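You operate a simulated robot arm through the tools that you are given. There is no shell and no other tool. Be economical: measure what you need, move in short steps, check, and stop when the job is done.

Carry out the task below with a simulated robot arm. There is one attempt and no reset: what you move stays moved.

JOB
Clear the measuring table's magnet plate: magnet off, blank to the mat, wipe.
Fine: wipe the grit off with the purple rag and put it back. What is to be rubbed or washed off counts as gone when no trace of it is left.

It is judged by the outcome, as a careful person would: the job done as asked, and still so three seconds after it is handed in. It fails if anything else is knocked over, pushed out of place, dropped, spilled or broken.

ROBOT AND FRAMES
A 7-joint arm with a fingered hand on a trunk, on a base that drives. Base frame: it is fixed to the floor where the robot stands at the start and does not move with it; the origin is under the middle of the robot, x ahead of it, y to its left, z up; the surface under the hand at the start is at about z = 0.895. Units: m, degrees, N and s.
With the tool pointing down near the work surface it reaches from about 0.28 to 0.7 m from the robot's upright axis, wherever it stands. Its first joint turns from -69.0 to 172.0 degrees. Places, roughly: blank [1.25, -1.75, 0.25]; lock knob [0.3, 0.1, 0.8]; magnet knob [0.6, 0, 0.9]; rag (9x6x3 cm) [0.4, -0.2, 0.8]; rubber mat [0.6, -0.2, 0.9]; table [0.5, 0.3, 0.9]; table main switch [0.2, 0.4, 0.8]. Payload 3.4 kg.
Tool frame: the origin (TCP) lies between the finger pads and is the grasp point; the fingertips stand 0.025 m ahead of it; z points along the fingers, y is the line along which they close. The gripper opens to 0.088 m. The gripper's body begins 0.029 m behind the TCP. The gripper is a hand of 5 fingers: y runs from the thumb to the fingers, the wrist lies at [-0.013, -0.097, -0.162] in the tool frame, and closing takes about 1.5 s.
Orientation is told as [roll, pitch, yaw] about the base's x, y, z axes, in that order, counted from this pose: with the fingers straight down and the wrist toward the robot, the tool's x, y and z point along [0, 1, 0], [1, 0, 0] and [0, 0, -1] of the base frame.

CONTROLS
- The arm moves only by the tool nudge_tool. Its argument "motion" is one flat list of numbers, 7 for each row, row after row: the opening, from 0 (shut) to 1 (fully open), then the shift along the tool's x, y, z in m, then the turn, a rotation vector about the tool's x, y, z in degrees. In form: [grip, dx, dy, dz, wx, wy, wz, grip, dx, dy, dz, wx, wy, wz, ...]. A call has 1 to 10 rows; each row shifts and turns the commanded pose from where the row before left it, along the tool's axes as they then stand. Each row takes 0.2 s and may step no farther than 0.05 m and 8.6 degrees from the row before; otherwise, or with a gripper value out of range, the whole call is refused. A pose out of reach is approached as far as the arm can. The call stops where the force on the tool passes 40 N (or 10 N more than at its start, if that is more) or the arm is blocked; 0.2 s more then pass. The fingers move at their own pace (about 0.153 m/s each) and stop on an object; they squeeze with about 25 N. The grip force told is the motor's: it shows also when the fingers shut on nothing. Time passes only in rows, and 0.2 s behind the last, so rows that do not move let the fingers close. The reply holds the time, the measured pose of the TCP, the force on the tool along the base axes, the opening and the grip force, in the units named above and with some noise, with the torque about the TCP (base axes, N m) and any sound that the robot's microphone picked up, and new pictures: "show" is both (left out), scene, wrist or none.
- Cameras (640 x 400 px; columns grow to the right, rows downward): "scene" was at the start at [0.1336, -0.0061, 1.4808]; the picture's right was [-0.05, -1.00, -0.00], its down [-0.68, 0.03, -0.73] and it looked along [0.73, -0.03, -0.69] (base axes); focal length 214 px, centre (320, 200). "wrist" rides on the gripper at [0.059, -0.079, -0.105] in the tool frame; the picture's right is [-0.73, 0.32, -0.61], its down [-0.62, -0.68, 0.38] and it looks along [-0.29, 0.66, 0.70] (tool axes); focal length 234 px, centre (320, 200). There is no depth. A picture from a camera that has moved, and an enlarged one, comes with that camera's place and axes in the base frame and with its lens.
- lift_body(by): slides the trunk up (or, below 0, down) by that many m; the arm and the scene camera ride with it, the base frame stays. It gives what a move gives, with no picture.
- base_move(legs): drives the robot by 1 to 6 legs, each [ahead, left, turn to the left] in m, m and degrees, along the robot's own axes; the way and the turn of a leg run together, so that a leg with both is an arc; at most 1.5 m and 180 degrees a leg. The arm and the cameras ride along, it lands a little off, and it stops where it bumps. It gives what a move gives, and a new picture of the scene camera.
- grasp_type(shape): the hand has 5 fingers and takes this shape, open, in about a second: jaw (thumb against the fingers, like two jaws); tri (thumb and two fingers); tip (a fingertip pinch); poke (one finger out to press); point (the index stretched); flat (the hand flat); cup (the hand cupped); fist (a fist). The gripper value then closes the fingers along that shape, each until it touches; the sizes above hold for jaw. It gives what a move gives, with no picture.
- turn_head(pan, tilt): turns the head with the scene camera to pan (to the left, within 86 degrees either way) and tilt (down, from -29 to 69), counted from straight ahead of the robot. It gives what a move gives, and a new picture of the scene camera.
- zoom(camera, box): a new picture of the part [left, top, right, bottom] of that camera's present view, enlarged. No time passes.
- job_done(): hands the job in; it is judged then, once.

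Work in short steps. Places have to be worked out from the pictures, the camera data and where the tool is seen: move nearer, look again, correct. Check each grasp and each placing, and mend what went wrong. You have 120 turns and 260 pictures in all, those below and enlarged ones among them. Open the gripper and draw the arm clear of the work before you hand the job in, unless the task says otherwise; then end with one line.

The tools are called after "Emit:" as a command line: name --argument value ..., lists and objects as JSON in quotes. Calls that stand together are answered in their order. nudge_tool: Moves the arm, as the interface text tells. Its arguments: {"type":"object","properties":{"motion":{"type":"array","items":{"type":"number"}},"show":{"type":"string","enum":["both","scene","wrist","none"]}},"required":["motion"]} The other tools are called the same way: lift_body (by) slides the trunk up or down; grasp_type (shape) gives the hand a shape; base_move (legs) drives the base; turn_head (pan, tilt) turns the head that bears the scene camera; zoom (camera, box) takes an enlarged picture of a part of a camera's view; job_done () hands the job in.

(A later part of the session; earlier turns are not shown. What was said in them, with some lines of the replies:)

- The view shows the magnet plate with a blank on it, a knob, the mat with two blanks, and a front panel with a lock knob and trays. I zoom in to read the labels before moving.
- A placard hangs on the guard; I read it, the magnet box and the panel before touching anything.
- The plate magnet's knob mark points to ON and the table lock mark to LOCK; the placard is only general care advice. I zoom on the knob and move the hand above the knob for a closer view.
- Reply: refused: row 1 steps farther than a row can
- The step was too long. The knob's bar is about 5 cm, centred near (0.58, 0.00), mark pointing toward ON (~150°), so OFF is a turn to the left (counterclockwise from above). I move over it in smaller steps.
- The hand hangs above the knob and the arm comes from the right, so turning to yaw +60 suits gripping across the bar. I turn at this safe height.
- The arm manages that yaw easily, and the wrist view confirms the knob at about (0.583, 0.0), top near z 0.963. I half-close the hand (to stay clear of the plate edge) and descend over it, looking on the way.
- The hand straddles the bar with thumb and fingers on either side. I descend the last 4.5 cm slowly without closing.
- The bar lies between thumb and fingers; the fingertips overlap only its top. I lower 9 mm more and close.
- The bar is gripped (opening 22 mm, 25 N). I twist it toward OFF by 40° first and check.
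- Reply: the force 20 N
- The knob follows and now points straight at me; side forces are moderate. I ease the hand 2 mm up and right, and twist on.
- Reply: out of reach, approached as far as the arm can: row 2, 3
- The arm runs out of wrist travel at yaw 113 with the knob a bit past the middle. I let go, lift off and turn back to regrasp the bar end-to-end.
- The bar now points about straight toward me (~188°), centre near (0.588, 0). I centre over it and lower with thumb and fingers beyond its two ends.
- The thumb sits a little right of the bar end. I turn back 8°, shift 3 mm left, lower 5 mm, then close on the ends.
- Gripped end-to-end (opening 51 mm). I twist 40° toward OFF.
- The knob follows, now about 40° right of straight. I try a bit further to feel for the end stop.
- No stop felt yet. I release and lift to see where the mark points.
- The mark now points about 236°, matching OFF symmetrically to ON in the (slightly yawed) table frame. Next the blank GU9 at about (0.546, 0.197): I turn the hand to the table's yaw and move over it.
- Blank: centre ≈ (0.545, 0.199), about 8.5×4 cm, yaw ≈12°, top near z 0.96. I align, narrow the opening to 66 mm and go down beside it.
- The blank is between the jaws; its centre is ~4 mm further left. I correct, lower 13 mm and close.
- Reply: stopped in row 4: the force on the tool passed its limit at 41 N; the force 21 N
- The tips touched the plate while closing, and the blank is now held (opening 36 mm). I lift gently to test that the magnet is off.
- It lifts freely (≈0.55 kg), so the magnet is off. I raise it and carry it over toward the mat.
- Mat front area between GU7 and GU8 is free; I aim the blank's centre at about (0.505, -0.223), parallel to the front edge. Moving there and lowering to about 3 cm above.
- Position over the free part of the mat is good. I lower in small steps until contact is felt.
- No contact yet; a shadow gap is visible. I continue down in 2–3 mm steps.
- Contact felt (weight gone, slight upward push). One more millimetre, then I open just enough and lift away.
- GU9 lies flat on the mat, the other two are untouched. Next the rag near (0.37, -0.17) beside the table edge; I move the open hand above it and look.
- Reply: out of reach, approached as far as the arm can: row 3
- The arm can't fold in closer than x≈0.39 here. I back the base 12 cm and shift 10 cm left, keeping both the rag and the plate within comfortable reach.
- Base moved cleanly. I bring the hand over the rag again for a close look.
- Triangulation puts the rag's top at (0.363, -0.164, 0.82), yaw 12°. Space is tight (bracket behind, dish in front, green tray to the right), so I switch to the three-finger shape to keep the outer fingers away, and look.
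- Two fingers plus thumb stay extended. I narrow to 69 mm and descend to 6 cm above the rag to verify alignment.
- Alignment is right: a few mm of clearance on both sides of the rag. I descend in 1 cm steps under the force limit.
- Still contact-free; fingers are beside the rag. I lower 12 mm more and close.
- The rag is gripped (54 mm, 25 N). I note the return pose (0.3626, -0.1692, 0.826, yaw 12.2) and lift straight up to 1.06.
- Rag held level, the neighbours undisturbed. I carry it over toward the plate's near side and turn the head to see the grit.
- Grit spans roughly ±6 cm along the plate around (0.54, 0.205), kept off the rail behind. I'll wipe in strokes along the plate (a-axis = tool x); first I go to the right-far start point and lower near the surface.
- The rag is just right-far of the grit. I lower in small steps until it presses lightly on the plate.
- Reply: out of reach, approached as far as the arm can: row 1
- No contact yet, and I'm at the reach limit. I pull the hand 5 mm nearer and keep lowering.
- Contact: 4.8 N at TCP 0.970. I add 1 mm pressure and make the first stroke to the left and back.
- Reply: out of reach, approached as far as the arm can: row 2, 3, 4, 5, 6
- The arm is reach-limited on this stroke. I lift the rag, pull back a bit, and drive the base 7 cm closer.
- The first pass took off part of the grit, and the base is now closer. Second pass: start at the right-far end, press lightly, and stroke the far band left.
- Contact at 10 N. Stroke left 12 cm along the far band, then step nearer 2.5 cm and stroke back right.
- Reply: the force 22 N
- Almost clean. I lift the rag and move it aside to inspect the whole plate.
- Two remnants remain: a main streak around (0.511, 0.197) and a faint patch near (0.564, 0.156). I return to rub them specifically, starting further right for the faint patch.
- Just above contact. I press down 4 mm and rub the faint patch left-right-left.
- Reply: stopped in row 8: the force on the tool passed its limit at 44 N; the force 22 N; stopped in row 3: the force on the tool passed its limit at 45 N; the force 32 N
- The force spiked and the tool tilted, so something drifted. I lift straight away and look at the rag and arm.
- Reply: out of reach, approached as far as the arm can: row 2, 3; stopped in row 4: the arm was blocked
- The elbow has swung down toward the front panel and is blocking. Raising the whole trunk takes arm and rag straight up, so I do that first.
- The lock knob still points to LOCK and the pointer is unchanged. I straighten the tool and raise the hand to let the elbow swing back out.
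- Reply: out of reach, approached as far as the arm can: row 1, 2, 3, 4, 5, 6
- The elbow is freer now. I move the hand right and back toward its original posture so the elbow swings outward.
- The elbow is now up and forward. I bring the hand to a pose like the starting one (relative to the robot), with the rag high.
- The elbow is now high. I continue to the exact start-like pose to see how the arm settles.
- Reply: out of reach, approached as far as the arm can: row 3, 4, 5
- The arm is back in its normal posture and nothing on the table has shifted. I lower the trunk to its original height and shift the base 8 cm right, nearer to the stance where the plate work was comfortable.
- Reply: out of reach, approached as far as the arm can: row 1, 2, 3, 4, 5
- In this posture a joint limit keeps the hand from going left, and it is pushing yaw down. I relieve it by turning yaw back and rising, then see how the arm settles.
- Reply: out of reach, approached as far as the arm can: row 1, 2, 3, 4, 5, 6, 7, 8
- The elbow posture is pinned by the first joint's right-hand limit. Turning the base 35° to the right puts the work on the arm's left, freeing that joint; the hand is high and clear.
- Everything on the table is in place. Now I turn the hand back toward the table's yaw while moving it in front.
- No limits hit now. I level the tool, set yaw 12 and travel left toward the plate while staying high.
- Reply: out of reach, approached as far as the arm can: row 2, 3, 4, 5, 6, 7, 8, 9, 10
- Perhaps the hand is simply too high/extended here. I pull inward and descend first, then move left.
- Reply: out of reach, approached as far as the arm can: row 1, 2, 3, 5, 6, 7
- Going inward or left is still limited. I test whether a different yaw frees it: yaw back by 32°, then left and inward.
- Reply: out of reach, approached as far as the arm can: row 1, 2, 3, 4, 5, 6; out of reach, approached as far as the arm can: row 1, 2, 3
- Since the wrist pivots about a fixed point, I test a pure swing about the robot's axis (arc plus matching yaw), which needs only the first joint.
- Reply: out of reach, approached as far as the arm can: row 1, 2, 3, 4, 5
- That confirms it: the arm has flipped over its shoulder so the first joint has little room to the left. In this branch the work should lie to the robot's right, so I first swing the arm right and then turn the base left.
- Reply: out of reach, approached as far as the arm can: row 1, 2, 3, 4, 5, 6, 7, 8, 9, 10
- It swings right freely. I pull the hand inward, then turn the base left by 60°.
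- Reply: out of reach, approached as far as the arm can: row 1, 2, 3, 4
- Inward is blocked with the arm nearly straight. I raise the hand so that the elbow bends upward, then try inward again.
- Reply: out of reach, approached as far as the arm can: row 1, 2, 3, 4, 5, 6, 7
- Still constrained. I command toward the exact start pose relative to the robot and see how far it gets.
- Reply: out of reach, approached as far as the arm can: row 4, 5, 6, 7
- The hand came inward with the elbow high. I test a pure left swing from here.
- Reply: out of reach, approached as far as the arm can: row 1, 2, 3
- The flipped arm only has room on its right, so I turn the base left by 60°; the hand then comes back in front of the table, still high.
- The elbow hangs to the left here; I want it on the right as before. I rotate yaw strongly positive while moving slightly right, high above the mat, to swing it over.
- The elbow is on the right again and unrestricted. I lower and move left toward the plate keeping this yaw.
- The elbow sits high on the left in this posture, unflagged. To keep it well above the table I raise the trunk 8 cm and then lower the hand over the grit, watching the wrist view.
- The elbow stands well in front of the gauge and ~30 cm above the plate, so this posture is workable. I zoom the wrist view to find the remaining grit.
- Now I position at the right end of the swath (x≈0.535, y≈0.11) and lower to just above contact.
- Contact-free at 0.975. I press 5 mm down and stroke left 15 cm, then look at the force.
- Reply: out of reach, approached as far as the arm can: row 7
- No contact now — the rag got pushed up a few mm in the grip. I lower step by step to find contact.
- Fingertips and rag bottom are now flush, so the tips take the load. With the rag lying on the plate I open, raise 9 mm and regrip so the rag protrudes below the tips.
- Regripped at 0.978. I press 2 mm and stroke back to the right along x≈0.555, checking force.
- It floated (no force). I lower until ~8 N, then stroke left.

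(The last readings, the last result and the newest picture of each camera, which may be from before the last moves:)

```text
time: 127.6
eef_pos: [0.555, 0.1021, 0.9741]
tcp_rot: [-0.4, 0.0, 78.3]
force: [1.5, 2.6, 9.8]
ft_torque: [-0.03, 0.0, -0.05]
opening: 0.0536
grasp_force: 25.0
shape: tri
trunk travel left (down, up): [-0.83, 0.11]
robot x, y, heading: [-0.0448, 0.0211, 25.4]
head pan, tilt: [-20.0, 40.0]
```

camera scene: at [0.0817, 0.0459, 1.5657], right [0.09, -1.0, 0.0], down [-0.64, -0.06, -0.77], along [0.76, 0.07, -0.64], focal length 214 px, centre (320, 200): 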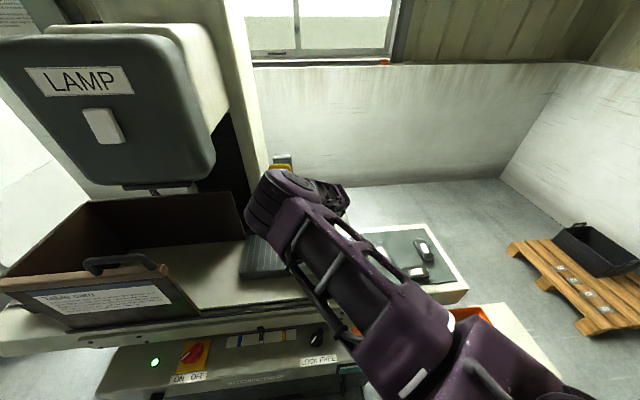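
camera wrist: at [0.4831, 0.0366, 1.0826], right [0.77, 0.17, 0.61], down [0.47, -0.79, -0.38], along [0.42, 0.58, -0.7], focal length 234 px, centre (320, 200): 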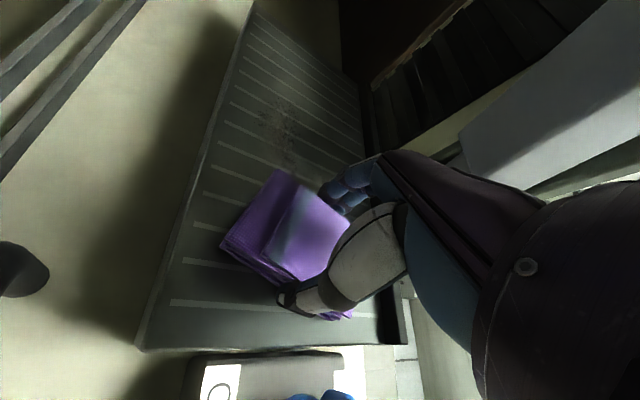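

9.8 N contact. I level the small roll and stroke left along x≈0.55.

Emit:
nudge_tool --motion '[0, 0, 0, 0, -0.4, 0, 0, 0, 0.0066, 0.0272, 0, 0, 0, 0, 0, 0.0066, 0.0272, 0, 0, 0, 0, 0, 0.0066, 0.0272, 0, 0, 0, 0, 0, 0.0066, 0.0272, 0, 0, 0, 0, 0, 0.0066, 0.0272, 0, 0, 0, 0]' --show "none"

Emit:
nudge_tool --motion '[0, 0.01, 0, 0, 0, 0, 0, 0, -0.004, -0.0276, 0, 0, 0, 0, 0, -0.004, -0.0276, 0, 0, 0, 0, 0, -0.004, -0.0276, 0, 0, 0, 0, 0, -0.004, -0.0276, 0, 0, 0, 0, 0, -0.004, -0.0276, 0, 0, 0, 0]' --show "wrist"

```text
time: 129.0
eef_pos: [0.5482, 0.2417, 0.9746]
tcp_rot: [-0.3, -0.1, 78.3]
force: [0.9, -2.2, 5.8]
ft_torque: [-0.15, 0.03, 0.02]
opening: 0.0537
grasp_force: 25.6
shape: tri
trunk travel left (down, up): [-0.83, 0.11]
robot x, y, heading: [-0.0479, 0.0174, 25.4]
head pan, tilt: [-20.0, 40.0]
```

```text
time: 130.4
eef_pos: [0.5308, 0.1062, 0.9748]
tcp_rot: [-0.5, -0.2, 78.3]
force: [0.6, 3.6, 10.9]
ft_torque: [0.0, 0.0, -0.01]
opening: 0.0532
grasp_force: 25.1
shape: tri
trunk travel left (down, up): [-0.83, 0.11]
robot x, y, heading: [-0.0497, 0.0186, 25.4]
head pan, tilt: [-20.0, 40.0]
camera wrist: at [0.4577, 0.04, 1.0785], right [0.77, 0.17, 0.62], down [0.48, -0.79, -0.38], along [0.42, 0.59, -0.69], focal length 234 px, centre (320, 200)
```

wrist: 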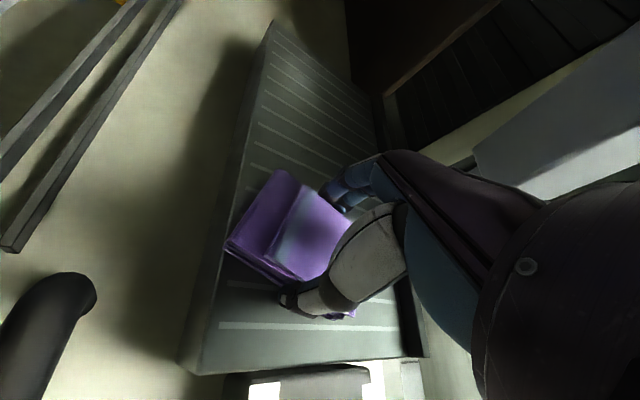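

The plate ahead looks clean. One more pair of passes along x≈0.515 and x≈0.545 for good measure.

Emit:
nudge_tool --motion '[0, 0.012, 0, 0, 0, 0, 0, 0, 0.0056, 0.0274, 0, 0, 0, 0, 0, 0.0056, 0.0274, 0, 0, 0, 0, 0, 0.0056, 0.0274, 0, 0, 0, 0, 0, 0.0056, 0.0274, 0, 0, 0, 0, 0, 0.0056, 0.0274, 0, 0, 0, 0]' --show "none"

Emit:
nudge_tool --motion '[0, -0.015, 0, 0, 0, 0, 0, 0, -0.015, 0, 0, 0, 0, 0, 0, -0.0066, -0.0274, 0, 0, 0, 0, 0, -0.0066, -0.0274, 0, 0, 0, 0, 0, -0.0066, -0.0274, 0, 0, 0, 0, 0, -0.0066, -0.0274, 0, 0, 0, 0, 0, -0.0066, -0.0274, 0, 0, 0, 0]' --show "none"

```text
time: 131.8
eef_pos: [0.5183, 0.2456, 0.9752]
tcp_rot: [-0.4, -0.3, 78.4]
force: [0.0, -2.8, 6.3]
ft_torque: [-0.12, 0.02, -0.01]
opening: 0.0525
grasp_force: 24.5
shape: tri
trunk travel left (down, up): [-0.83, 0.11]
robot x, y, heading: [-0.0493, 0.0164, 25.5]
head pan, tilt: [-20.0, 40.0]
```

```text
time: 133.4
eef_pos: [0.5521, 0.0996, 0.975]
tcp_rot: [-0.4, -0.2, 78.3]
force: [0.1, 3.0, 9.3]
ft_torque: [0.01, 0.03, -0.04]
opening: 0.0527
grasp_force: 24.9
shape: tri
trunk travel left (down, up): [-0.83, 0.11]
robot x, y, heading: [-0.0468, 0.0158, 25.4]
head pan, tilt: [-20.0, 40.0]
```

Good even pressure. I lift off and move right to clear the view for inspection.

Emit:
nudge_tool --motion '[0, 0, 0, -0.03, 0, 0, 0, 0, 0, 0, -0.04, 0, 0, 0, 0, 0, 0, -0.04, 0, 0, 0, 0, 0, -0.03, -0.03, 0, 0, 0, 0, 0, -0.035, -0.03, 0, 0, 0, 0, 0, -0.04, -0.02, 0, 0, 0, 0, 0, -0.04, -0.02, 0, 0, 0, 0, 0, -0.045, 0, 0, 0, 0, 0, 0, -0.045, 0, 0, 0, 0]' --show "scene"

Emit:
zoom --camera "scene" --box '[220, 210, 350, 300]'

Emit:
zoom --camera "wrist" --box '[200, 40, 400, 240]'

```text
time: 135.4
eef_pos: [0.5036, -0.1314, 1.1835]
tcp_rot: [-0.3, -0.3, 78.3]
force: [0.7, -0.8, -0.4]
ft_torque: [-0.03, 0.02, 0.01]
opening: 0.0528
grasp_force: 24.9
shape: tri
trunk travel left (down, up): [-0.83, 0.11]
robot x, y, heading: [-0.0461, 0.0162, 25.2]
head pan, tilt: [-20.0, 40.0]
camera scene: at [0.0808, 0.0436, 1.5658], right [0.09, -1.0, 0.0], down [-0.64, -0.06, -0.77], along [0.76, 0.07, -0.64], focal length 214 px, centre (320, 200)
```

scene: 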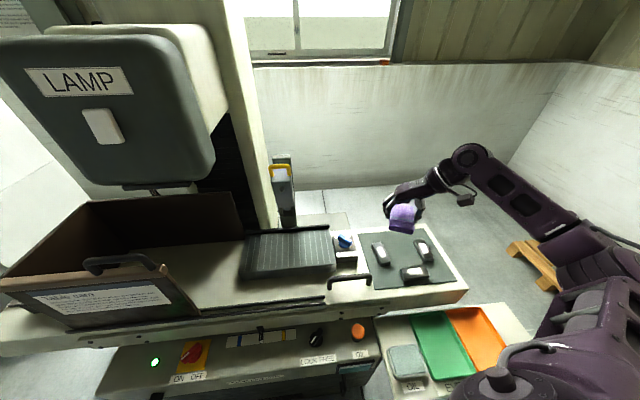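

```text
4.44 times, centred on (285, 255) of scene
camera zoom: at [0.0808, 0.0436, 1.5658], right [0.09, -1.0, 0.0], down [-0.64, -0.06, -0.77], along [0.76, 0.07, -0.64], focal length 953 px, centre (476, -44)
```

zoom: 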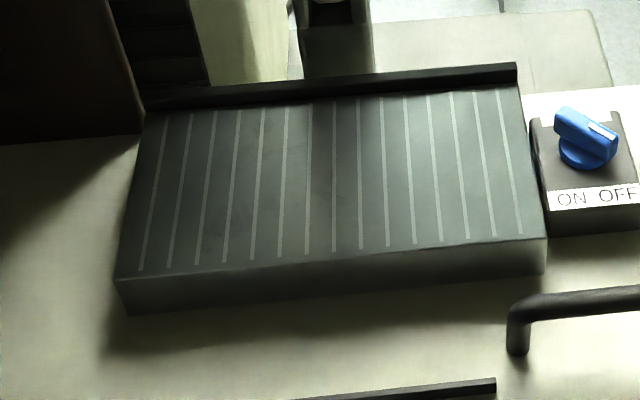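

```text
2.00 times, centred on (300, 140) of wrist
camera zoom: at [0.4298, -0.1961, 1.2881], right [0.77, 0.17, 0.61], down [0.48, -0.79, -0.38], along [0.42, 0.59, -0.69], focal length 468 px, centre (360, 320)
```

zoom: 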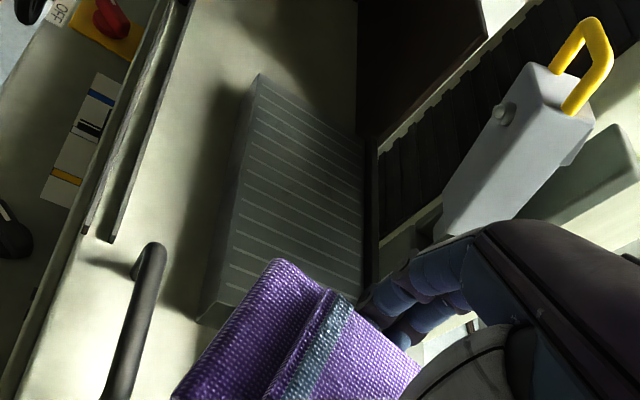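

The plate appears clean and the knob is OFF. I zoom closer to check for traces.

Emit:
zoom --camera "scene" --box '[255, 225, 335, 275]'

Emit:
zoom --camera "wrist" --box '[265, 70, 345, 150]'

```text
8.00 times, centred on (295, 250) of scene
camera zoom: at [0.0808, 0.0436, 1.5658], right [0.09, -1.0, 0.0], down [-0.64, -0.06, -0.77], along [0.76, 0.07, -0.64], focal length 1716 px, centre (520, -200)
```

zoom: 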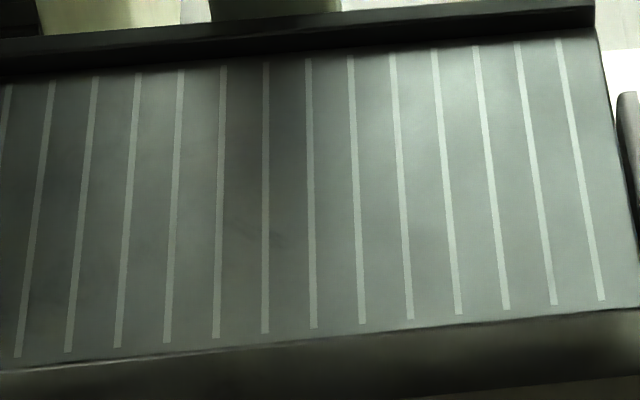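

```text
5.00 times, centred on (305, 110) of wrist
camera zoom: at [0.4298, -0.1961, 1.2881], right [0.77, 0.17, 0.61], down [0.48, -0.79, -0.38], along [0.42, 0.59, -0.69], focal length 1171 px, centre (395, 650)
```

zoom: 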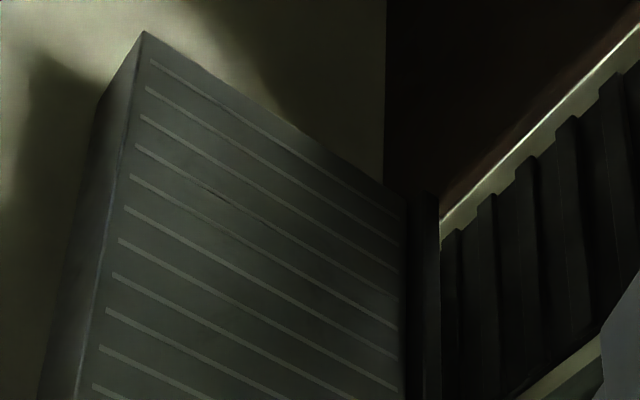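

There may be a faint smudge near the middle; I enlarge that spot.

Emit:
zoom --camera "scene" --box '[270, 236, 310, 262]'

Emit:
zoom --camera "scene" --box '[255, 228, 295, 254]'

```text
15.38 times, centred on (290, 249) of scene
camera zoom: at [0.0808, 0.0436, 1.5658], right [0.09, -1.0, 0.0], down [-0.64, -0.06, -0.77], along [0.76, 0.07, -0.64], focal length 3300 px, centre (782, -554)
```

zoom: 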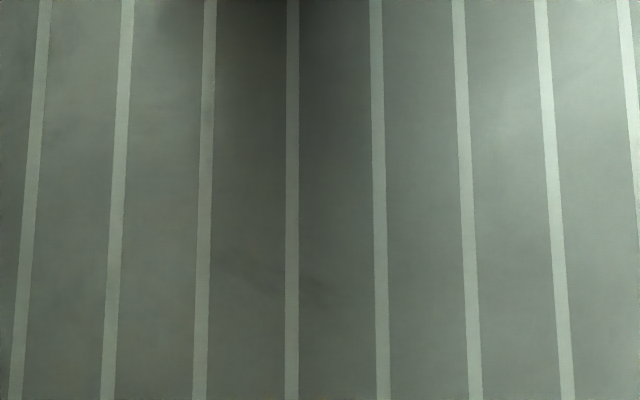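

```text
15.38 times, centred on (275, 241) of scene
camera zoom: at [0.0808, 0.0436, 1.5658], right [0.09, -1.0, 0.0], down [-0.64, -0.06, -0.77], along [0.76, 0.07, -0.64], focal length 3300 px, centre (1012, -431)
```

zoom: 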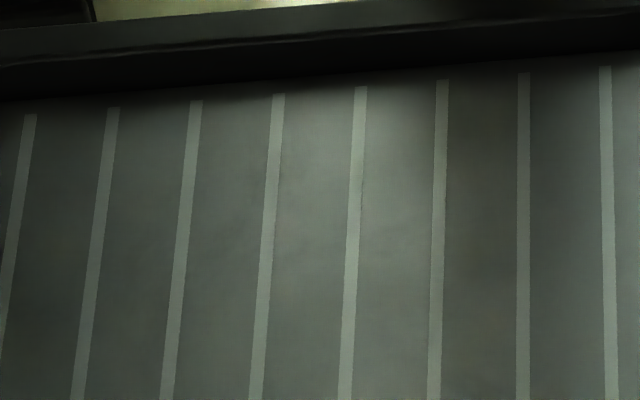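

A very faint trace remains around (0.515, 0.20). I go back for more passes over that spot.

Emit:
nudge_tool --motion '[0, 0.006, 0.043, 0.015, 0, 0, 0, 0, 0.006, 0.043, 0.015, 0, 0, 0, 0, 0.006, 0.043, 0.015, 0, 0, 0, 0, 0.006, 0.043, 0.015, 0, 0, 0, 0, 0.006, 0.043, 0.015, 0, 0, 0, 0, 0.006, 0.043, 0.015, 0, 0, 0, 0, 0, 0, 0.04, 0, 0, 0, 0, 0, 0, 0.04, 0, 0, 0, 0, 0, 0, 0.03, 0, 0, 0, 0, 0, 0, 0, 0, 0, 0]' --show "wrist"

```text
time: 137.6
eef_pos: [0.5219, 0.13, 0.9838]
tcp_rot: [-0.5, -0.2, 78.3]
force: [-0.1, -0.1, -0.5]
ft_torque: [0.01, 0.01, -0.01]
opening: 0.0528
grasp_force: 25.0
shape: tri
trunk travel left (down, up): [-0.83, 0.11]
robot x, y, heading: [-0.0482, 0.0205, 25.3]
head pan, tilt: [-20.0, 40.0]
camera wrist: at [0.4486, 0.0655, 1.0879], right [0.77, 0.17, 0.61], down [0.48, -0.79, -0.38], along [0.42, 0.59, -0.69], focal length 234 px, centre (320, 200)
```

wrist: 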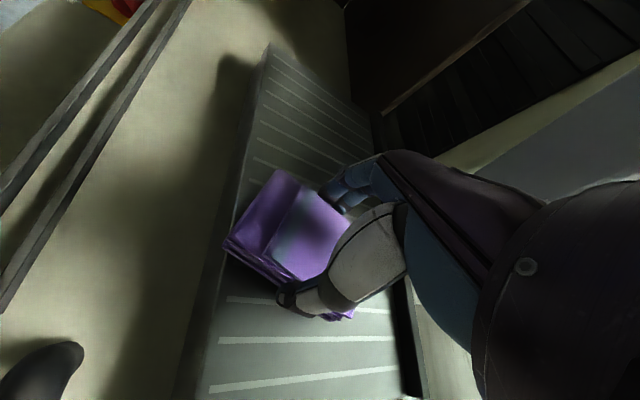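

I press and rub back and forth across the spot.

Emit:
nudge_tool --motion '[0, 0, 0, 0.0095, -0.4, 0, 0, 0, 0.0056, 0.0274, 0.0005, 0, 0, 0, 0, 0.0056, 0.0274, 0, 0, 0, 0, 0, 0.0056, 0.0274, 0, 0, 0, 0, 0, 0.0056, 0.0274, 0, 0, 0, 0, 0, -0.0056, -0.0274, 0, 0, 0, 0, 0, -0.0056, -0.0274, 0, 0, 0, 0, 0, -0.0056, -0.0274, 0, 0, 0, 0, 0, -0.0056, -0.0274, 0, 0, 0, 0]' --show "none"

Emit:
nudge_tool --motion '[0, 0.012, 0, 0.0005, 0, 0, 0, 0, 0.0056, 0.0274, 0, 0, 0, 0, 0, 0.0056, 0.0274, 0, 0, 0, 0, 0, 0.0056, 0.0274, 0, 0, 0, 0, 0, 0.0056, 0.0274, 0, 0, 0, 0, 0, -0.015, 0, 0, 0, 0, 0, 0, -0.0056, -0.0274, 0, 0, 0, 0, 0, -0.0056, -0.0274, 0, 0, 0, 0, 0, -0.0056, -0.0274, 0, 0, 0, 0, 0, -0.0056, -0.0274, 0, 0, 0, 0]' --show "none"

Emit:
nudge_tool --motion '[0, -0.01, 0, 0, 0, 0, 0, 0, 0.0056, 0.0274, 0, 0, 0, 0, 0, 0.0056, 0.0274, 0, 0, 0, 0, 0, 0.0056, 0.0274, 0, 0, 0, 0, 0, 0.0056, 0.0274, 0, 0, 0, 0, 0, -0.0056, -0.0274, 0, 0, 0, 0, 0, -0.0056, -0.0274, 0, 0, 0, 0, 0, -0.0056, -0.0274, 0, 0, 0, 0, 0, -0.0056, -0.0274, 0, 0, 0, 0]' --show "none"

```text
time: 139.6
eef_pos: [0.5198, 0.1303, 0.9755]
tcp_rot: [-0.4, -0.7, 78.3]
force: [-0.7, 3.0, 8.5]
ft_torque: [0.01, 0.05, -0.02]
opening: 0.0526
grasp_force: 25.2
shape: tri
trunk travel left (down, up): [-0.83, 0.11]
robot x, y, heading: [-0.0485, 0.0226, 24.9]
head pan, tilt: [-20.0, 40.0]
```

```text
time: 141.8
eef_pos: [0.5255, 0.1301, 0.9746]
tcp_rot: [-0.4, -0.8, 78.3]
force: [-1.2, 2.0, 6.1]
ft_torque: [-0.04, 0.05, 0.01]
opening: 0.0532
grasp_force: 24.6
shape: tri
trunk travel left (down, up): [-0.83, 0.11]
robot x, y, heading: [-0.0483, 0.0158, 25.4]
head pan, tilt: [-20.0, 40.0]
```

```text
time: 143.8
eef_pos: [0.536, 0.1281, 0.9742]
tcp_rot: [-0.4, -0.7, 78.3]
force: [0.2, 1.7, 4.3]
ft_torque: [0.01, -0.01, -0.01]
opening: 0.0529
grasp_force: 25.0
shape: tri
trunk travel left (down, up): [-0.83, 0.11]
robot x, y, heading: [-0.0457, 0.0177, 25.5]
head pan, tilt: [-20.0, 40.0]
```

Three good double passes done. I lift and move right for another inspection.

Emit:
nudge_tool --motion '[0, 0, 0, -0.03, 0, 0.7, 0, 0, 0, 0, -0.04, 0, 0, 0, 0, 0, 0, -0.04, 0, 0, 0, 0, 0, -0.035, -0.03, 0, 0, 0, 0, 0, -0.035, -0.03, 0, 0, 0, 0, 0, -0.04, -0.02, 0, 0, 0, 0, 0, -0.04, -0.02, 0, 0, 0, 0, 0, -0.045, 0, 0, 0, 0, 0, 0, -0.045, 0, 0, 0, 0]' --show "none"

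Emit:
zoom --camera "scene" --box '[270, 236, 310, 262]'

Emit:
zoom --camera "scene" --box '[240, 225, 340, 285]'

```text
time: 145.8
eef_pos: [0.4851, -0.1119, 1.1806]
tcp_rot: [0.3, -0.7, 78.4]
force: [0.3, -0.7, -0.3]
ft_torque: [-0.01, -0.01, -0.01]
opening: 0.0528
grasp_force: 25.3
shape: tri
trunk travel left (down, up): [-0.83, 0.11]
robot x, y, heading: [-0.052, 0.0167, 25.5]
head pan, tilt: [-20.0, 40.0]
```

```text
15.38 times, centred on (290, 249) of scene
camera zoom: at [0.0805, 0.0435, 1.5658], right [0.09, -1.0, 0.0], down [-0.64, -0.06, -0.77], along [0.76, 0.07, -0.64], focal length 3300 px, centre (782, -554)
```

zoom: 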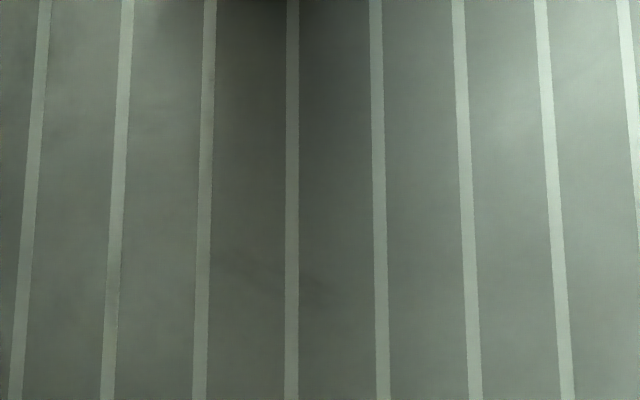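

```text
6.40 times, centred on (290, 255) of scene
camera zoom: at [0.0805, 0.0435, 1.5658], right [0.09, -1.0, 0.0], down [-0.64, -0.06, -0.77], along [0.76, 0.07, -0.64], focal length 1373 px, centre (512, -152)
```

zoom: 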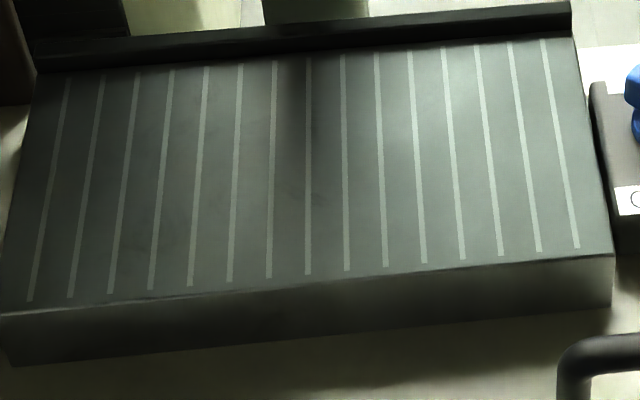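

Only the faintest shade remains near (0.515, 0.195); I give it one more firm rub, in both directions, to be sure.

Emit:
nudge_tool --motion '[0, 0.001, 0.044, 0.015, 0, 0, 0, 0, 0.001, 0.044, 0.015, 0, 0, 0, 0, 0.001, 0.044, 0.015, 0, 0, 0, 0, 0.001, 0.044, 0.015, 0, 0, 0, 0, 0.001, 0.044, 0.015, 0, 0, 0, 0, 0.001, 0.044, 0.015, 0.6, -0.3, 0, 0, 0, 0, 0.04, 0, 0, 0, 0, 0, 0, 0.04, 0, 0, 0, 0, 0, 0, 0.028, 0, 0, 0, 0, 0, 0, 0.006, 0, 0, 0]' --show "none"

```text
time: 148.0
eef_pos: [0.534, 0.1498, 0.9789]
tcp_rot: [0.0, 0.1, 78.4]
force: [-0.3, 0.1, -0.1]
ft_torque: [-0.01, -0.03, -0.01]
opening: 0.0531
grasp_force: 24.9
shape: tri
trunk travel left (down, up): [-0.83, 0.11]
robot x, y, heading: [-0.0499, 0.0203, 25.3]
head pan, tilt: [-20.0, 40.0]
```

Emit:
nudge_tool --motion '[0, 0.01, 0, 0.006, 0, 0, 0, 0, 0.006, 0.03, 0, 0, 0, 0, 0, 0.006, 0.03, 0, 0, 0, 0, 0, 0.006, 0.03, 0, 0, 0, 0, 0, -0.006, -0.03, 0, 0, 0, 0, 0, -0.006, -0.03, 0, 0, 0, 0, 0, -0.006, -0.03, 0, 0, 0, 0, 0, 0.006, 0.03, 0, 0, 0, 0, 0, 0.006, 0.03, 0, 0, 0, 0]' --show "none"

Emit:
nudge_tool --motion '[0, 0.025, 0, 0.001, 0, 0, 0, 0, -0.025, 0, 0, 0, 0, 0, 0, -0.025, 0, 0, 0, 0, 0, 0, 0.025, -0.015, 0, 0, 0, 0, 0, 0.025, 0, 0, 0, 0, 0, 0, -0.025, 0, 0, 0, 0, 0, 0, -0.025, -0.015, 0, 0, 0, 0, 0, 0.025, 0, 0, 0, 0, 0, 0, 0.02, 0, 0, 0, 0, 0]' --show "none"

Emit:
nudge_tool --motion '[0, 0, 0.03, 0, 0, 0, 0, 0, 0, 0.03, 0, 0, 0, 0, 0, -0.02, 0, 0, 0, 0, 0, 0, 0, -0.03, 0, 0, 0, 0, 0, 0, -0.03, 0, 0, 0, 0, 0, 0, -0.03, 0, 0, 0, 0, 0, 0, 0.03, 0, 0, 0, 0, 0, 0, 0.03, 0, 0, 0, 0, 0, 0, 0.03, 0, 0, 0, 0, 0, 0, -0.03, 0, 0, 0, 0]' --show "none"

```text
time: 150.0
eef_pos: [0.5256, 0.2141, 0.9737]
tcp_rot: [-0.2, 0.1, 78.0]
force: [1.4, -2.5, 9.1]
ft_torque: [0.2, -0.08, -0.02]
opening: 0.0525
grasp_force: 25.0
shape: tri
trunk travel left (down, up): [-0.83, 0.11]
robot x, y, heading: [-0.0491, 0.0204, 25.0]
head pan, tilt: [-20.0, 40.0]
```

```text
time: 152.0
eef_pos: [0.4998, 0.1887, 0.9734]
tcp_rot: [0.0, 0.0, 78.2]
force: [2.6, -1.7, 10.2]
ft_torque: [0.01, -0.09, 0.01]
opening: 0.053
grasp_force: 25.3
shape: tri
trunk travel left (down, up): [-0.83, 0.11]
robot x, y, heading: [-0.0441, 0.0189, 25.7]
head pan, tilt: [-20.0, 40.0]
```

```text
time: 154.2
eef_pos: [0.5238, 0.2133, 0.9733]
tcp_rot: [0.0, -0.1, 78.3]
force: [-0.6, 2.2, 3.6]
ft_torque: [0.06, 0.03, 0.03]
opening: 0.0531
grasp_force: 25.2
shape: tri
trunk travel left (down, up): [-0.83, 0.11]
robot x, y, heading: [-0.0461, 0.0201, 25.1]
head pan, tilt: [-20.0, 40.0]
```

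Rubbed well in both directions. I lift, move right and inspect again.

Emit:
nudge_tool --motion '[0, 0, 0, -0.04, 0, 0, 0, 0, 0, 0, -0.04, 0, 0, 0, 0, 0, -0.02, -0.04, 0, 0, 0, 0, 0, -0.04, -0.03, 0, 0, 0, 0, 0, -0.04, -0.03, 0, 0, 0, 0, 0, -0.045, -0.02, 0, 0, 0, 0, 0, -0.048, 0, 0, 0, 0, 0, 0, -0.048, 0, 0, 0, 0, 0, 0, -0.048, 0, 0, 0, 0, 0, 0, -0.048, 0, 0, 0, 0]' --show "none"

Emit:
zoom --camera "scene" --box '[270, 236, 310, 262]'

Emit:
zoom --camera "scene" --box '[240, 225, 340, 285]'

```text
time: 156.4
eef_pos: [0.4577, -0.1165, 1.1754]
tcp_rot: [-0.1, -0.1, 78.4]
force: [-0.3, 0.3, 0.3]
ft_torque: [-0.01, 0.01, -0.01]
opening: 0.0526
grasp_force: 25.1
shape: tri
trunk travel left (down, up): [-0.83, 0.11]
robot x, y, heading: [-0.0496, 0.0189, 25.2]
head pan, tilt: [-20.0, 40.0]
```

```text
15.38 times, centred on (290, 249) of scene
camera zoom: at [0.0795, 0.0442, 1.5658], right [0.09, -1.0, 0.0], down [-0.64, -0.06, -0.77], along [0.76, 0.07, -0.64], focal length 3300 px, centre (782, -554)
```

zoom: 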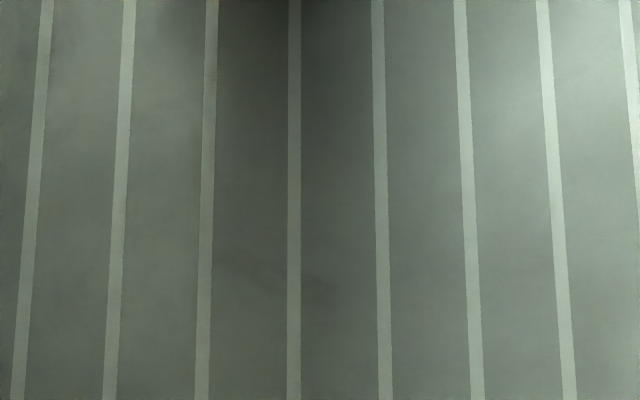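

```text
6.40 times, centred on (290, 255) of scene
camera zoom: at [0.0795, 0.0442, 1.5658], right [0.09, -1.0, 0.0], down [-0.64, -0.06, -0.77], along [0.76, 0.07, -0.64], focal length 1373 px, centre (512, -152)
```

zoom: 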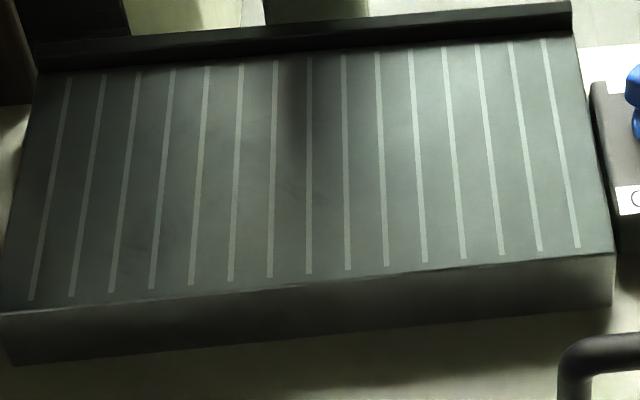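

The remaining shade has not changed at all across three rubbings, so it is the plate's own shading/shadow, not grit. Now the rag goes back: I back the base 10 cm and lower the trunk to its former height.

Emit:
base_move --legs '[[-0.1, 0, 0]]'

Emit:
nudge_tool --motion '[0, 0, 0, 0, 0, 0, 8.2, 0, 0, 0, 0, 0, 0, 8.2, 0, 0, 0, 0, 0, 0, 8.2, 0, 0, 0, 0, 0, 0, 8.2, 0, 0, 0, 0, 0, 0, 8.2, 0, 0, 0, 0, 0, 0, 8.2, 0, 0, 0, 0, 0, 0, 8.2, 0, 0, 0, 0, 0, 0, 8.8, 0, 0, 0, 0, 0, 0, 0]' --show "scene"

```text
time: 157.5
eef_pos: [0.37, -0.1578, 1.1734]
tcp_rot: [0.0, 0.0, 78.1]
force: [-0.5, -0.2, 0.2]
ft_torque: [-0.06, -0.03, 0.03]
opening: 0.053
grasp_force: 24.6
shape: tri
trunk travel left (down, up): [-0.83, 0.11]
robot x, y, heading: [-0.1371, -0.024, 25.1]
head pan, tilt: [-20.0, 40.0]
camera scene: at [-0.006, 0.0037, 1.5656], right [0.09, -1.0, 0.0], down [-0.64, -0.06, -0.77], along [0.76, 0.07, -0.64], focal length 214 px, centre (320, 200)
```

scene: 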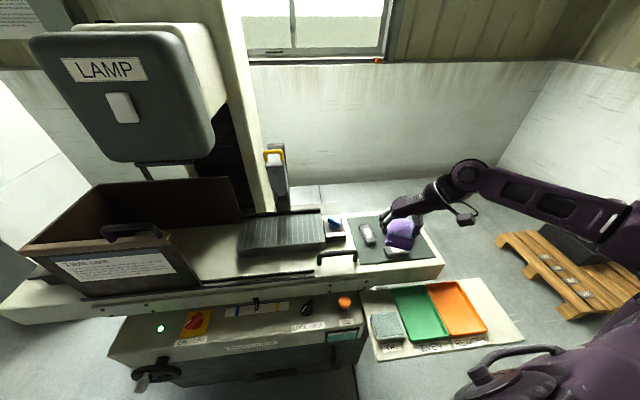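

```text
refused: row 8 steps farther than a row can; nothing moved
```

Row 8 was over 8.6°. I repeat with smaller turns, at this height above the shelf.

Emit:
nudge_tool --motion '[0, 0, 0, 0, 0, 0, 8.25, 0, 0, 0, 0, 0, 0, 8.25, 0, 0, 0, 0, 0, 0, 8.25, 0, 0, 0, 0, 0, 0, 8.25, 0, 0, 0, 0, 0, 0, 8.25, 0, 0, 0, 0, 0, 0, 8.25, 0, 0, 0, 0, 0, 0, 8.25, 0, 0, 0, 0, 0, 0, 8.25, 0, 0, 0, 0, 0, 0, 0]' --show "both"

```text
time: 159.5
eef_pos: [0.3699, -0.1583, 1.1737]
tcp_rot: [0.0, 0.0, 11.9]
force: [-0.1, 0.7, -1.3]
ft_torque: [0.0, -0.01, -0.04]
opening: 0.0531
grasp_force: 24.6
shape: tri
trunk travel left (down, up): [-0.83, 0.11]
robot x, y, heading: [-0.1352, -0.0233, 25.0]
head pan, tilt: [-20.0, 40.0]
camera scene: at [-0.0065, 0.0036, 1.5656], right [0.09, -1.0, 0.0], down [-0.64, -0.06, -0.77], along [0.76, 0.07, -0.64], focal length 214 px, centre (320, 200)
camera wrist: at [0.2809, -0.1175, 1.2784], right [0.47, -0.64, 0.61], down [-0.54, -0.75, -0.38], along [0.7, -0.15, -0.7], focal length 234 px, centre (320, 200)
```

scene: 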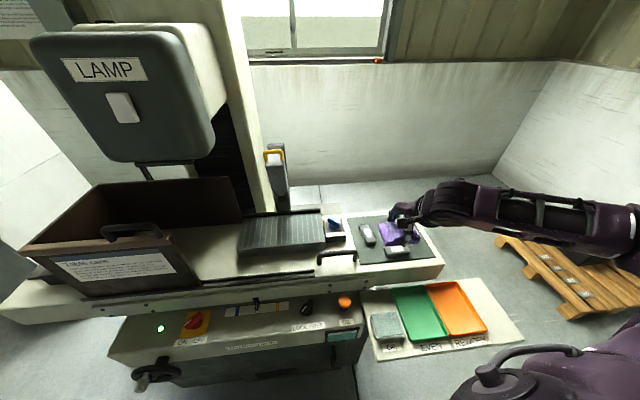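
wrist: 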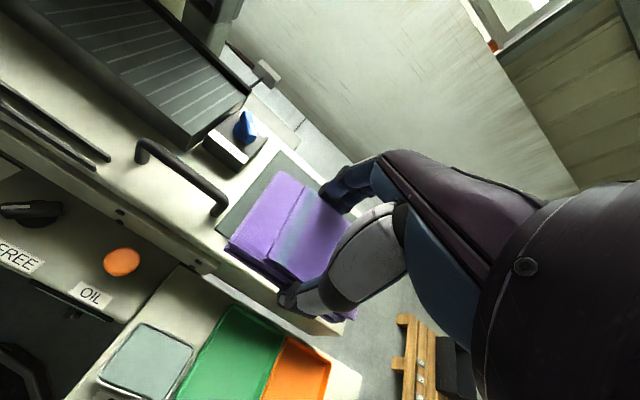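

Arm posture is good and unflagged. I align over the rag's original spot and descend to z≈0.93 first.

Emit:
nudge_tool --motion '[0, -0.0092, -0.0094, 0.03, 0, 0, 0, 0, 0, 0, 0.04, 0, 0, 0, 0, 0, 0, 0.04, 0, 0, 0, 0, 0, 0, 0.04, 0, 0, 0, 0, 0, 0, 0.04, 0, 0, 0, 0, 0, 0, 0.04, 0, 0, 0, 0, 0, 0, 0.01, 0, 0, 0, 0, 0, 0, 0, 0, 0, 0]' --show "both"

Emit:
zoom --camera "scene" --box '[330, 220, 450, 340]'

```text
time: 161.3
eef_pos: [0.3625, -0.1692, 0.9322]
tcp_rot: [0.1, 0.0, 12.0]
force: [-0.4, 0.6, -0.3]
ft_torque: [0.0, -0.02, 0.03]
opening: 0.053
grasp_force: 25.1
shape: tri
trunk travel left (down, up): [-0.83, 0.11]
robot x, y, heading: [-0.1358, -0.0226, 25.0]
head pan, tilt: [-20.0, 40.0]
camera scene: at [-0.0063, 0.0036, 1.5656], right [0.09, -1.0, 0.0], down [-0.64, -0.06, -0.77], along [0.76, 0.07, -0.64], focal length 214 px, centre (320, 200)
camera wrist: at [0.2745, -0.1294, 1.037], right [0.47, -0.64, 0.61], down [-0.54, -0.75, -0.38], along [0.7, -0.15, -0.7], focal length 234 px, centre (320, 200)
```

scene: 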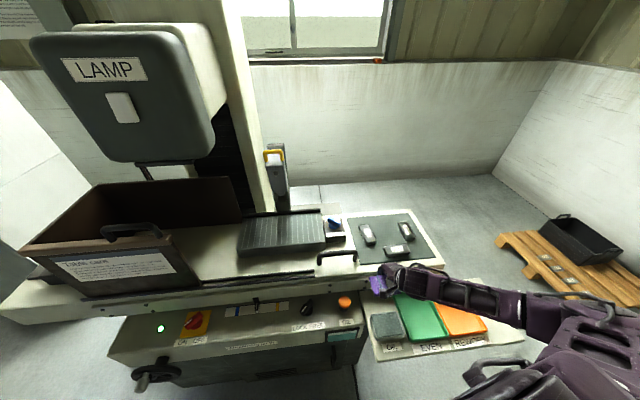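
wrist: 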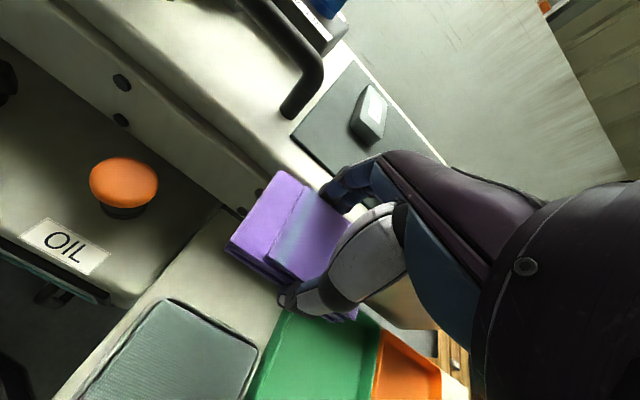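

```text
3.33 times, centred on (390, 280) of scene
camera zoom: at [-0.0063, 0.0036, 1.5656], right [0.09, -1.0, 0.0], down [-0.64, -0.06, -0.77], along [0.76, 0.07, -0.64], focal length 715 px, centre (87, -67)
```

zoom: 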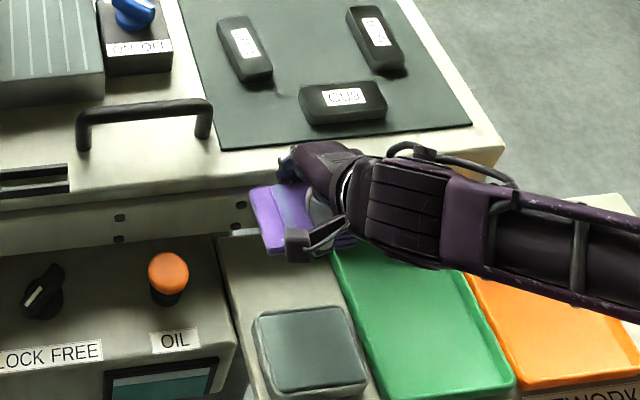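

Lined up over the gap between dish and table. I descend to z≈0.84 in small steps.

Emit:
nudge_tool --motion '[0, 0, 0, 0.025, 0, 0, 0, 0, 0, 0, 0.025, 0, 0, 0, 0, 0, 0, 0.02, 0, 0, 0, 0, 0, 0, 0.015, 0, 0, 0, 0, 0, 0, 0.007, 0, 0, 0, 0, 0, 0, 0, 0, 0, 0]' --show "wrist"

Emit:
zoom --camera "scene" --box '[360, 250, 440, 330]'

```text
time: 162.7
eef_pos: [0.3621, -0.1687, 0.841]
tcp_rot: [0.0, 0.0, 11.9]
force: [-0.1, 0.8, -0.7]
ft_torque: [-0.02, 0.01, -0.01]
opening: 0.0529
grasp_force: 25.3
shape: tri
trunk travel left (down, up): [-0.83, 0.11]
robot x, y, heading: [-0.1377, -0.0199, 25.1]
head pan, tilt: [-20.0, 40.0]
camera wrist: at [0.274, -0.1281, 0.9458], right [0.47, -0.64, 0.61], down [-0.54, -0.75, -0.38], along [0.7, -0.15, -0.7], focal length 234 px, centre (320, 200)
```

wrist: 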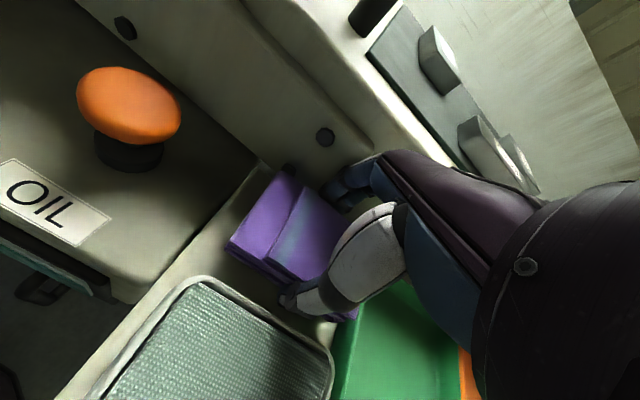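

```text
5.00 times, centred on (400, 290) of scene
camera zoom: at [-0.0064, 0.0036, 1.5656], right [0.09, -1.0, 0.0], down [-0.64, -0.06, -0.77], along [0.76, 0.07, -0.64], focal length 1072 px, centre (-80, -250)
```

zoom: 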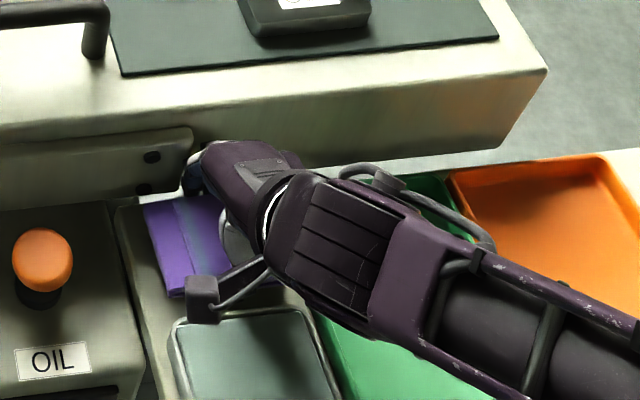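

Just above the shelf, matching the earlier picture. I lower in 3 mm steps to feel contact.

Emit:
nudge_tool --motion '[0, 0, 0, 0.004, 0, 0, 0, 0, 0, 0, 0.003, 0, 0, 0, 0, 0, 0, 0.003, 0, 0, 0, 0, 0, 0, 0, 0, 0, 0]' --show "none"

```text
time: 163.7
eef_pos: [0.3637, -0.1695, 0.8318]
tcp_rot: [0.0, 0.0, 12.0]
force: [0.1, 0.3, -0.4]
ft_torque: [-0.02, 0.02, 0.01]
opening: 0.053
grasp_force: 25.3
shape: tri
trunk travel left (down, up): [-0.83, 0.11]
robot x, y, heading: [-0.1372, -0.022, 24.9]
head pan, tilt: [-20.0, 40.0]
```

Emit:
nudge_tool --motion '[0, 0, 0, 0.002, 0, 0, 0, 0, 0, 0, 0.001, 0, 0, 0, 0, 0, 0, 0, 0, 0, 0]' --show "none"

```text
time: 164.5
eef_pos: [0.3629, -0.1683, 0.8292]
tcp_rot: [0.0, -0.1, 12.0]
force: [0.7, 0.0, 6.0]
ft_torque: [0.02, -0.06, -0.01]
opening: 0.0529
grasp_force: 25.4
shape: tri
trunk travel left (down, up): [-0.83, 0.11]
robot x, y, heading: [-0.1362, -0.0236, 25.5]
head pan, tilt: [-20.0, 40.0]
```

Contact (6 N) at 0.829 as predicted. I open to 69 mm and rise straight up.

Emit:
nudge_tool --motion '[0.5, 0, 0, -0.001, 0, 0, 0, 0.78, 0, 0, 0, 0, 0, 0, 0.78, 0, 0, 0, 0, 0, 0, 0.78, 0, 0, 0, 0, 0, 0, 0.78, 0, 0, -0.015, 0, 0, 0, 0.78, 0, 0, -0.03, 0, 0, 0, 0.78, 0, 0, -0.04, 0, 0, 0, 0.78, 0, 0, -0.04, 0, 0, 0, 0.78, 0, 0, -0.04, 0, 0, 0, 0.78, 0, 0, -0.04, 0, 0, 0]' --show "both"

Emit:
zoom --camera "scene" --box '[340, 240, 440, 340]'

```text
time: 166.7
eef_pos: [0.3634, -0.1707, 1.0342]
tcp_rot: [0.0, 0.1, 12.0]
force: [0.9, -0.1, 0.3]
ft_torque: [-0.01, -0.01, 0.0]
opening: 0.0686
grasp_force: 0.0
shape: tri
trunk travel left (down, up): [-0.83, 0.11]
robot x, y, heading: [-0.1378, -0.0242, 25.0]
head pan, tilt: [-20.0, 40.0]
camera scene: at [-0.0068, 0.0037, 1.5656], right [0.09, -1.0, 0.0], down [-0.64, -0.06, -0.77], along [0.76, 0.07, -0.64], focal length 214 px, centre (320, 200)
camera wrist: at [0.2744, -0.1302, 1.1399], right [0.47, -0.64, 0.61], down [-0.54, -0.75, -0.38], along [0.7, -0.15, -0.7], focal length 234 px, centre (320, 200)
```

scene: 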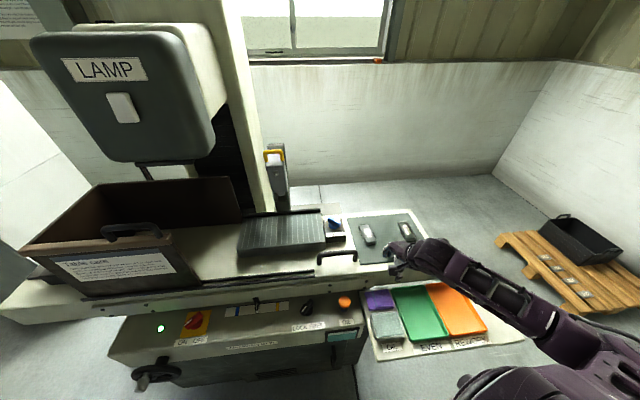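
wrist: 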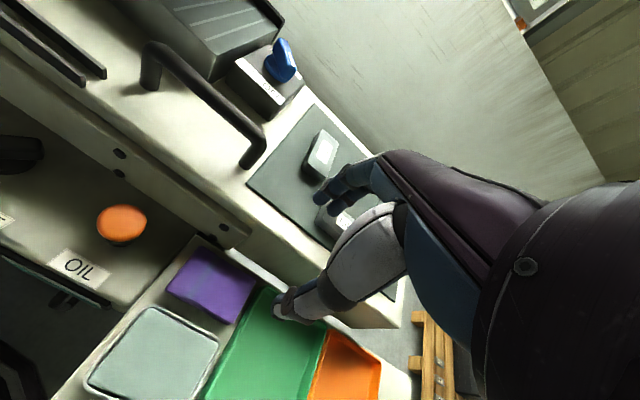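

```text
4.00 times, centred on (390, 290) of scene
camera zoom: at [-0.0068, 0.0037, 1.5656], right [0.09, -1.0, 0.0], down [-0.64, -0.06, -0.77], along [0.76, 0.07, -0.64], focal length 858 px, centre (40, -160)
```

zoom: 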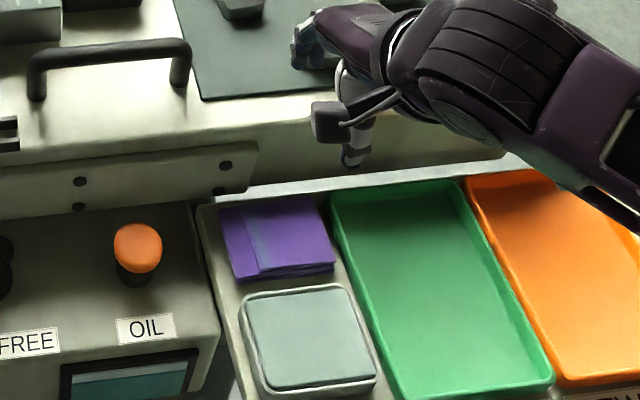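

The rag is back in its place. I raise the arm and draw it away to the right, then make a final check of plate, mat and panel.

Emit:
nudge_tool --motion '[1, 0, 0, -0.045, 0, 0, 0, 1, 0, 0, -0.045, 0, 0, 0, 1, -0.035, 0, -0.03, 0, 0, 0, 1, -0.045, 0, 0, 0, 0, 0, 1, -0.045, 0, 0, 0, 0, 0, 1, -0.045, 0, 0, 0, 0, 0, 1, -0.045, 0, 0, 0, 0, 0, 1, 0, 0, 0, 0, 0, 0]' --show "scene"

Emit:
zoom --camera "scene" --box '[220, 200, 450, 300]'

Emit:
zoom --camera "scene" --box '[100, 260, 380, 390]'

Emit:
zoom --camera "scene" --box '[235, 205, 345, 260]'

```text
time: 168.5
eef_pos: [0.4093, -0.3804, 1.1557]
tcp_rot: [0.1, 0.0, 12.0]
force: [-0.2, 0.3, -0.4]
ft_torque: [-0.01, 0.0, -0.04]
opening: 0.0878
grasp_force: 0.1
shape: tri
trunk travel left (down, up): [-0.83, 0.11]
robot x, y, heading: [-0.14, -0.0241, 25.2]
head pan, tilt: [-20.0, 40.0]
camera scene: at [-0.0068, 0.0042, 1.5656], right [0.09, -1.0, 0.0], down [-0.64, -0.06, -0.77], along [0.76, 0.07, -0.64], focal length 214 px, centre (320, 200)
```

scene: 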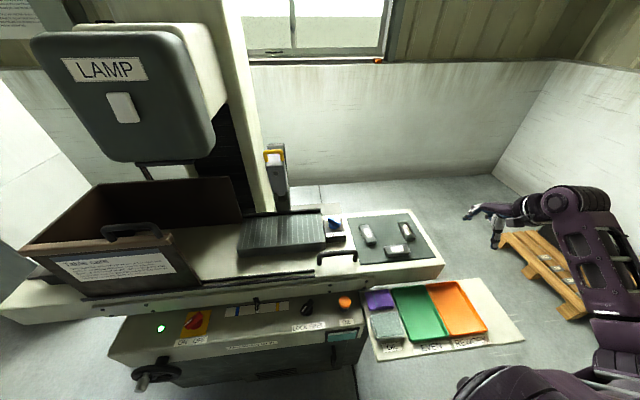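

```text
2.78 times, centred on (335, 250) of scene
camera zoom: at [-0.0068, 0.0042, 1.5656], right [0.09, -1.0, 0.0], down [-0.64, -0.06, -0.77], along [0.76, 0.07, -0.64], focal length 597 px, centre (278, 61)
```

zoom: 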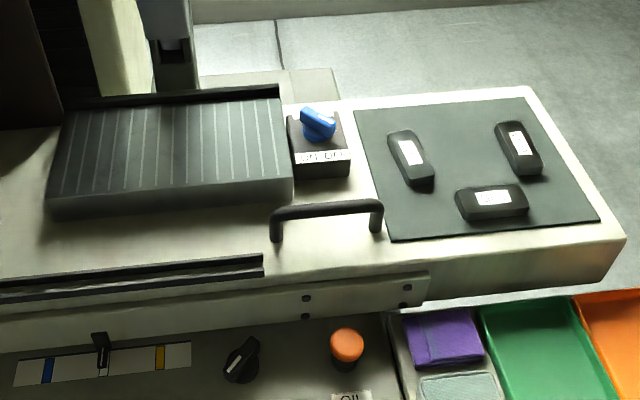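

```text
2.29 times, centred on (240, 325) of scene
camera zoom: at [-0.0068, 0.0042, 1.5656], right [0.09, -1.0, 0.0], down [-0.64, -0.06, -0.77], along [0.76, 0.07, -0.64], focal length 490 px, centre (503, -86)
```

zoom: 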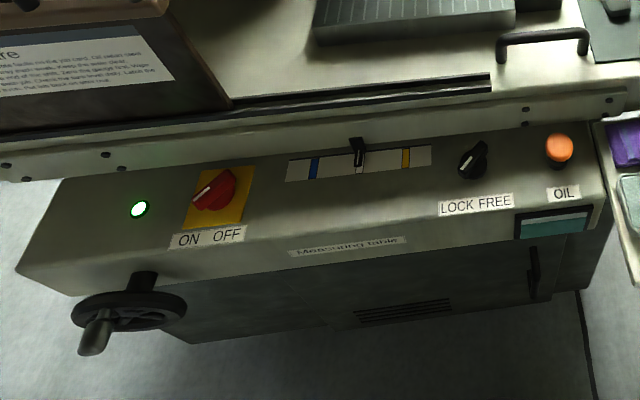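

```text
5.82 times, centred on (290, 232) of scene
camera zoom: at [-0.0068, 0.0042, 1.5656], right [0.09, -1.0, 0.0], down [-0.64, -0.06, -0.77], along [0.76, 0.07, -0.64], focal length 1248 px, centre (494, 11)
```

zoom: 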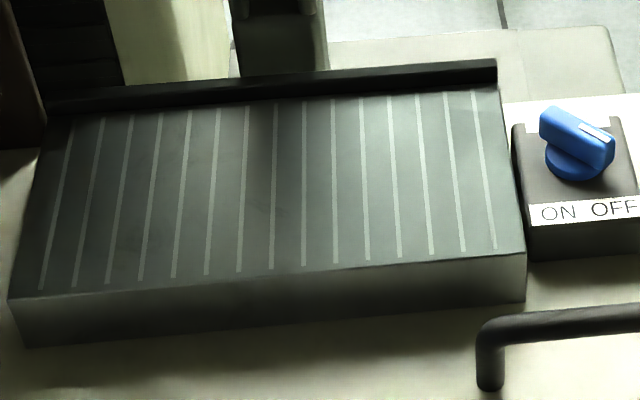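

Everything checks out: magnet knob at OFF, GU9 flat on the mat, plate clean, rag back, lock, switch and pointer unchanged, and the open hand is clear of the work. I hand the job in.

Emit:
job_done

```text
The job is handed in.
```

The magnet is off, GU9 lies flat on the rubber mat, the plate is wiped with no grit visible, and the purple rag is back beside the oil dish.
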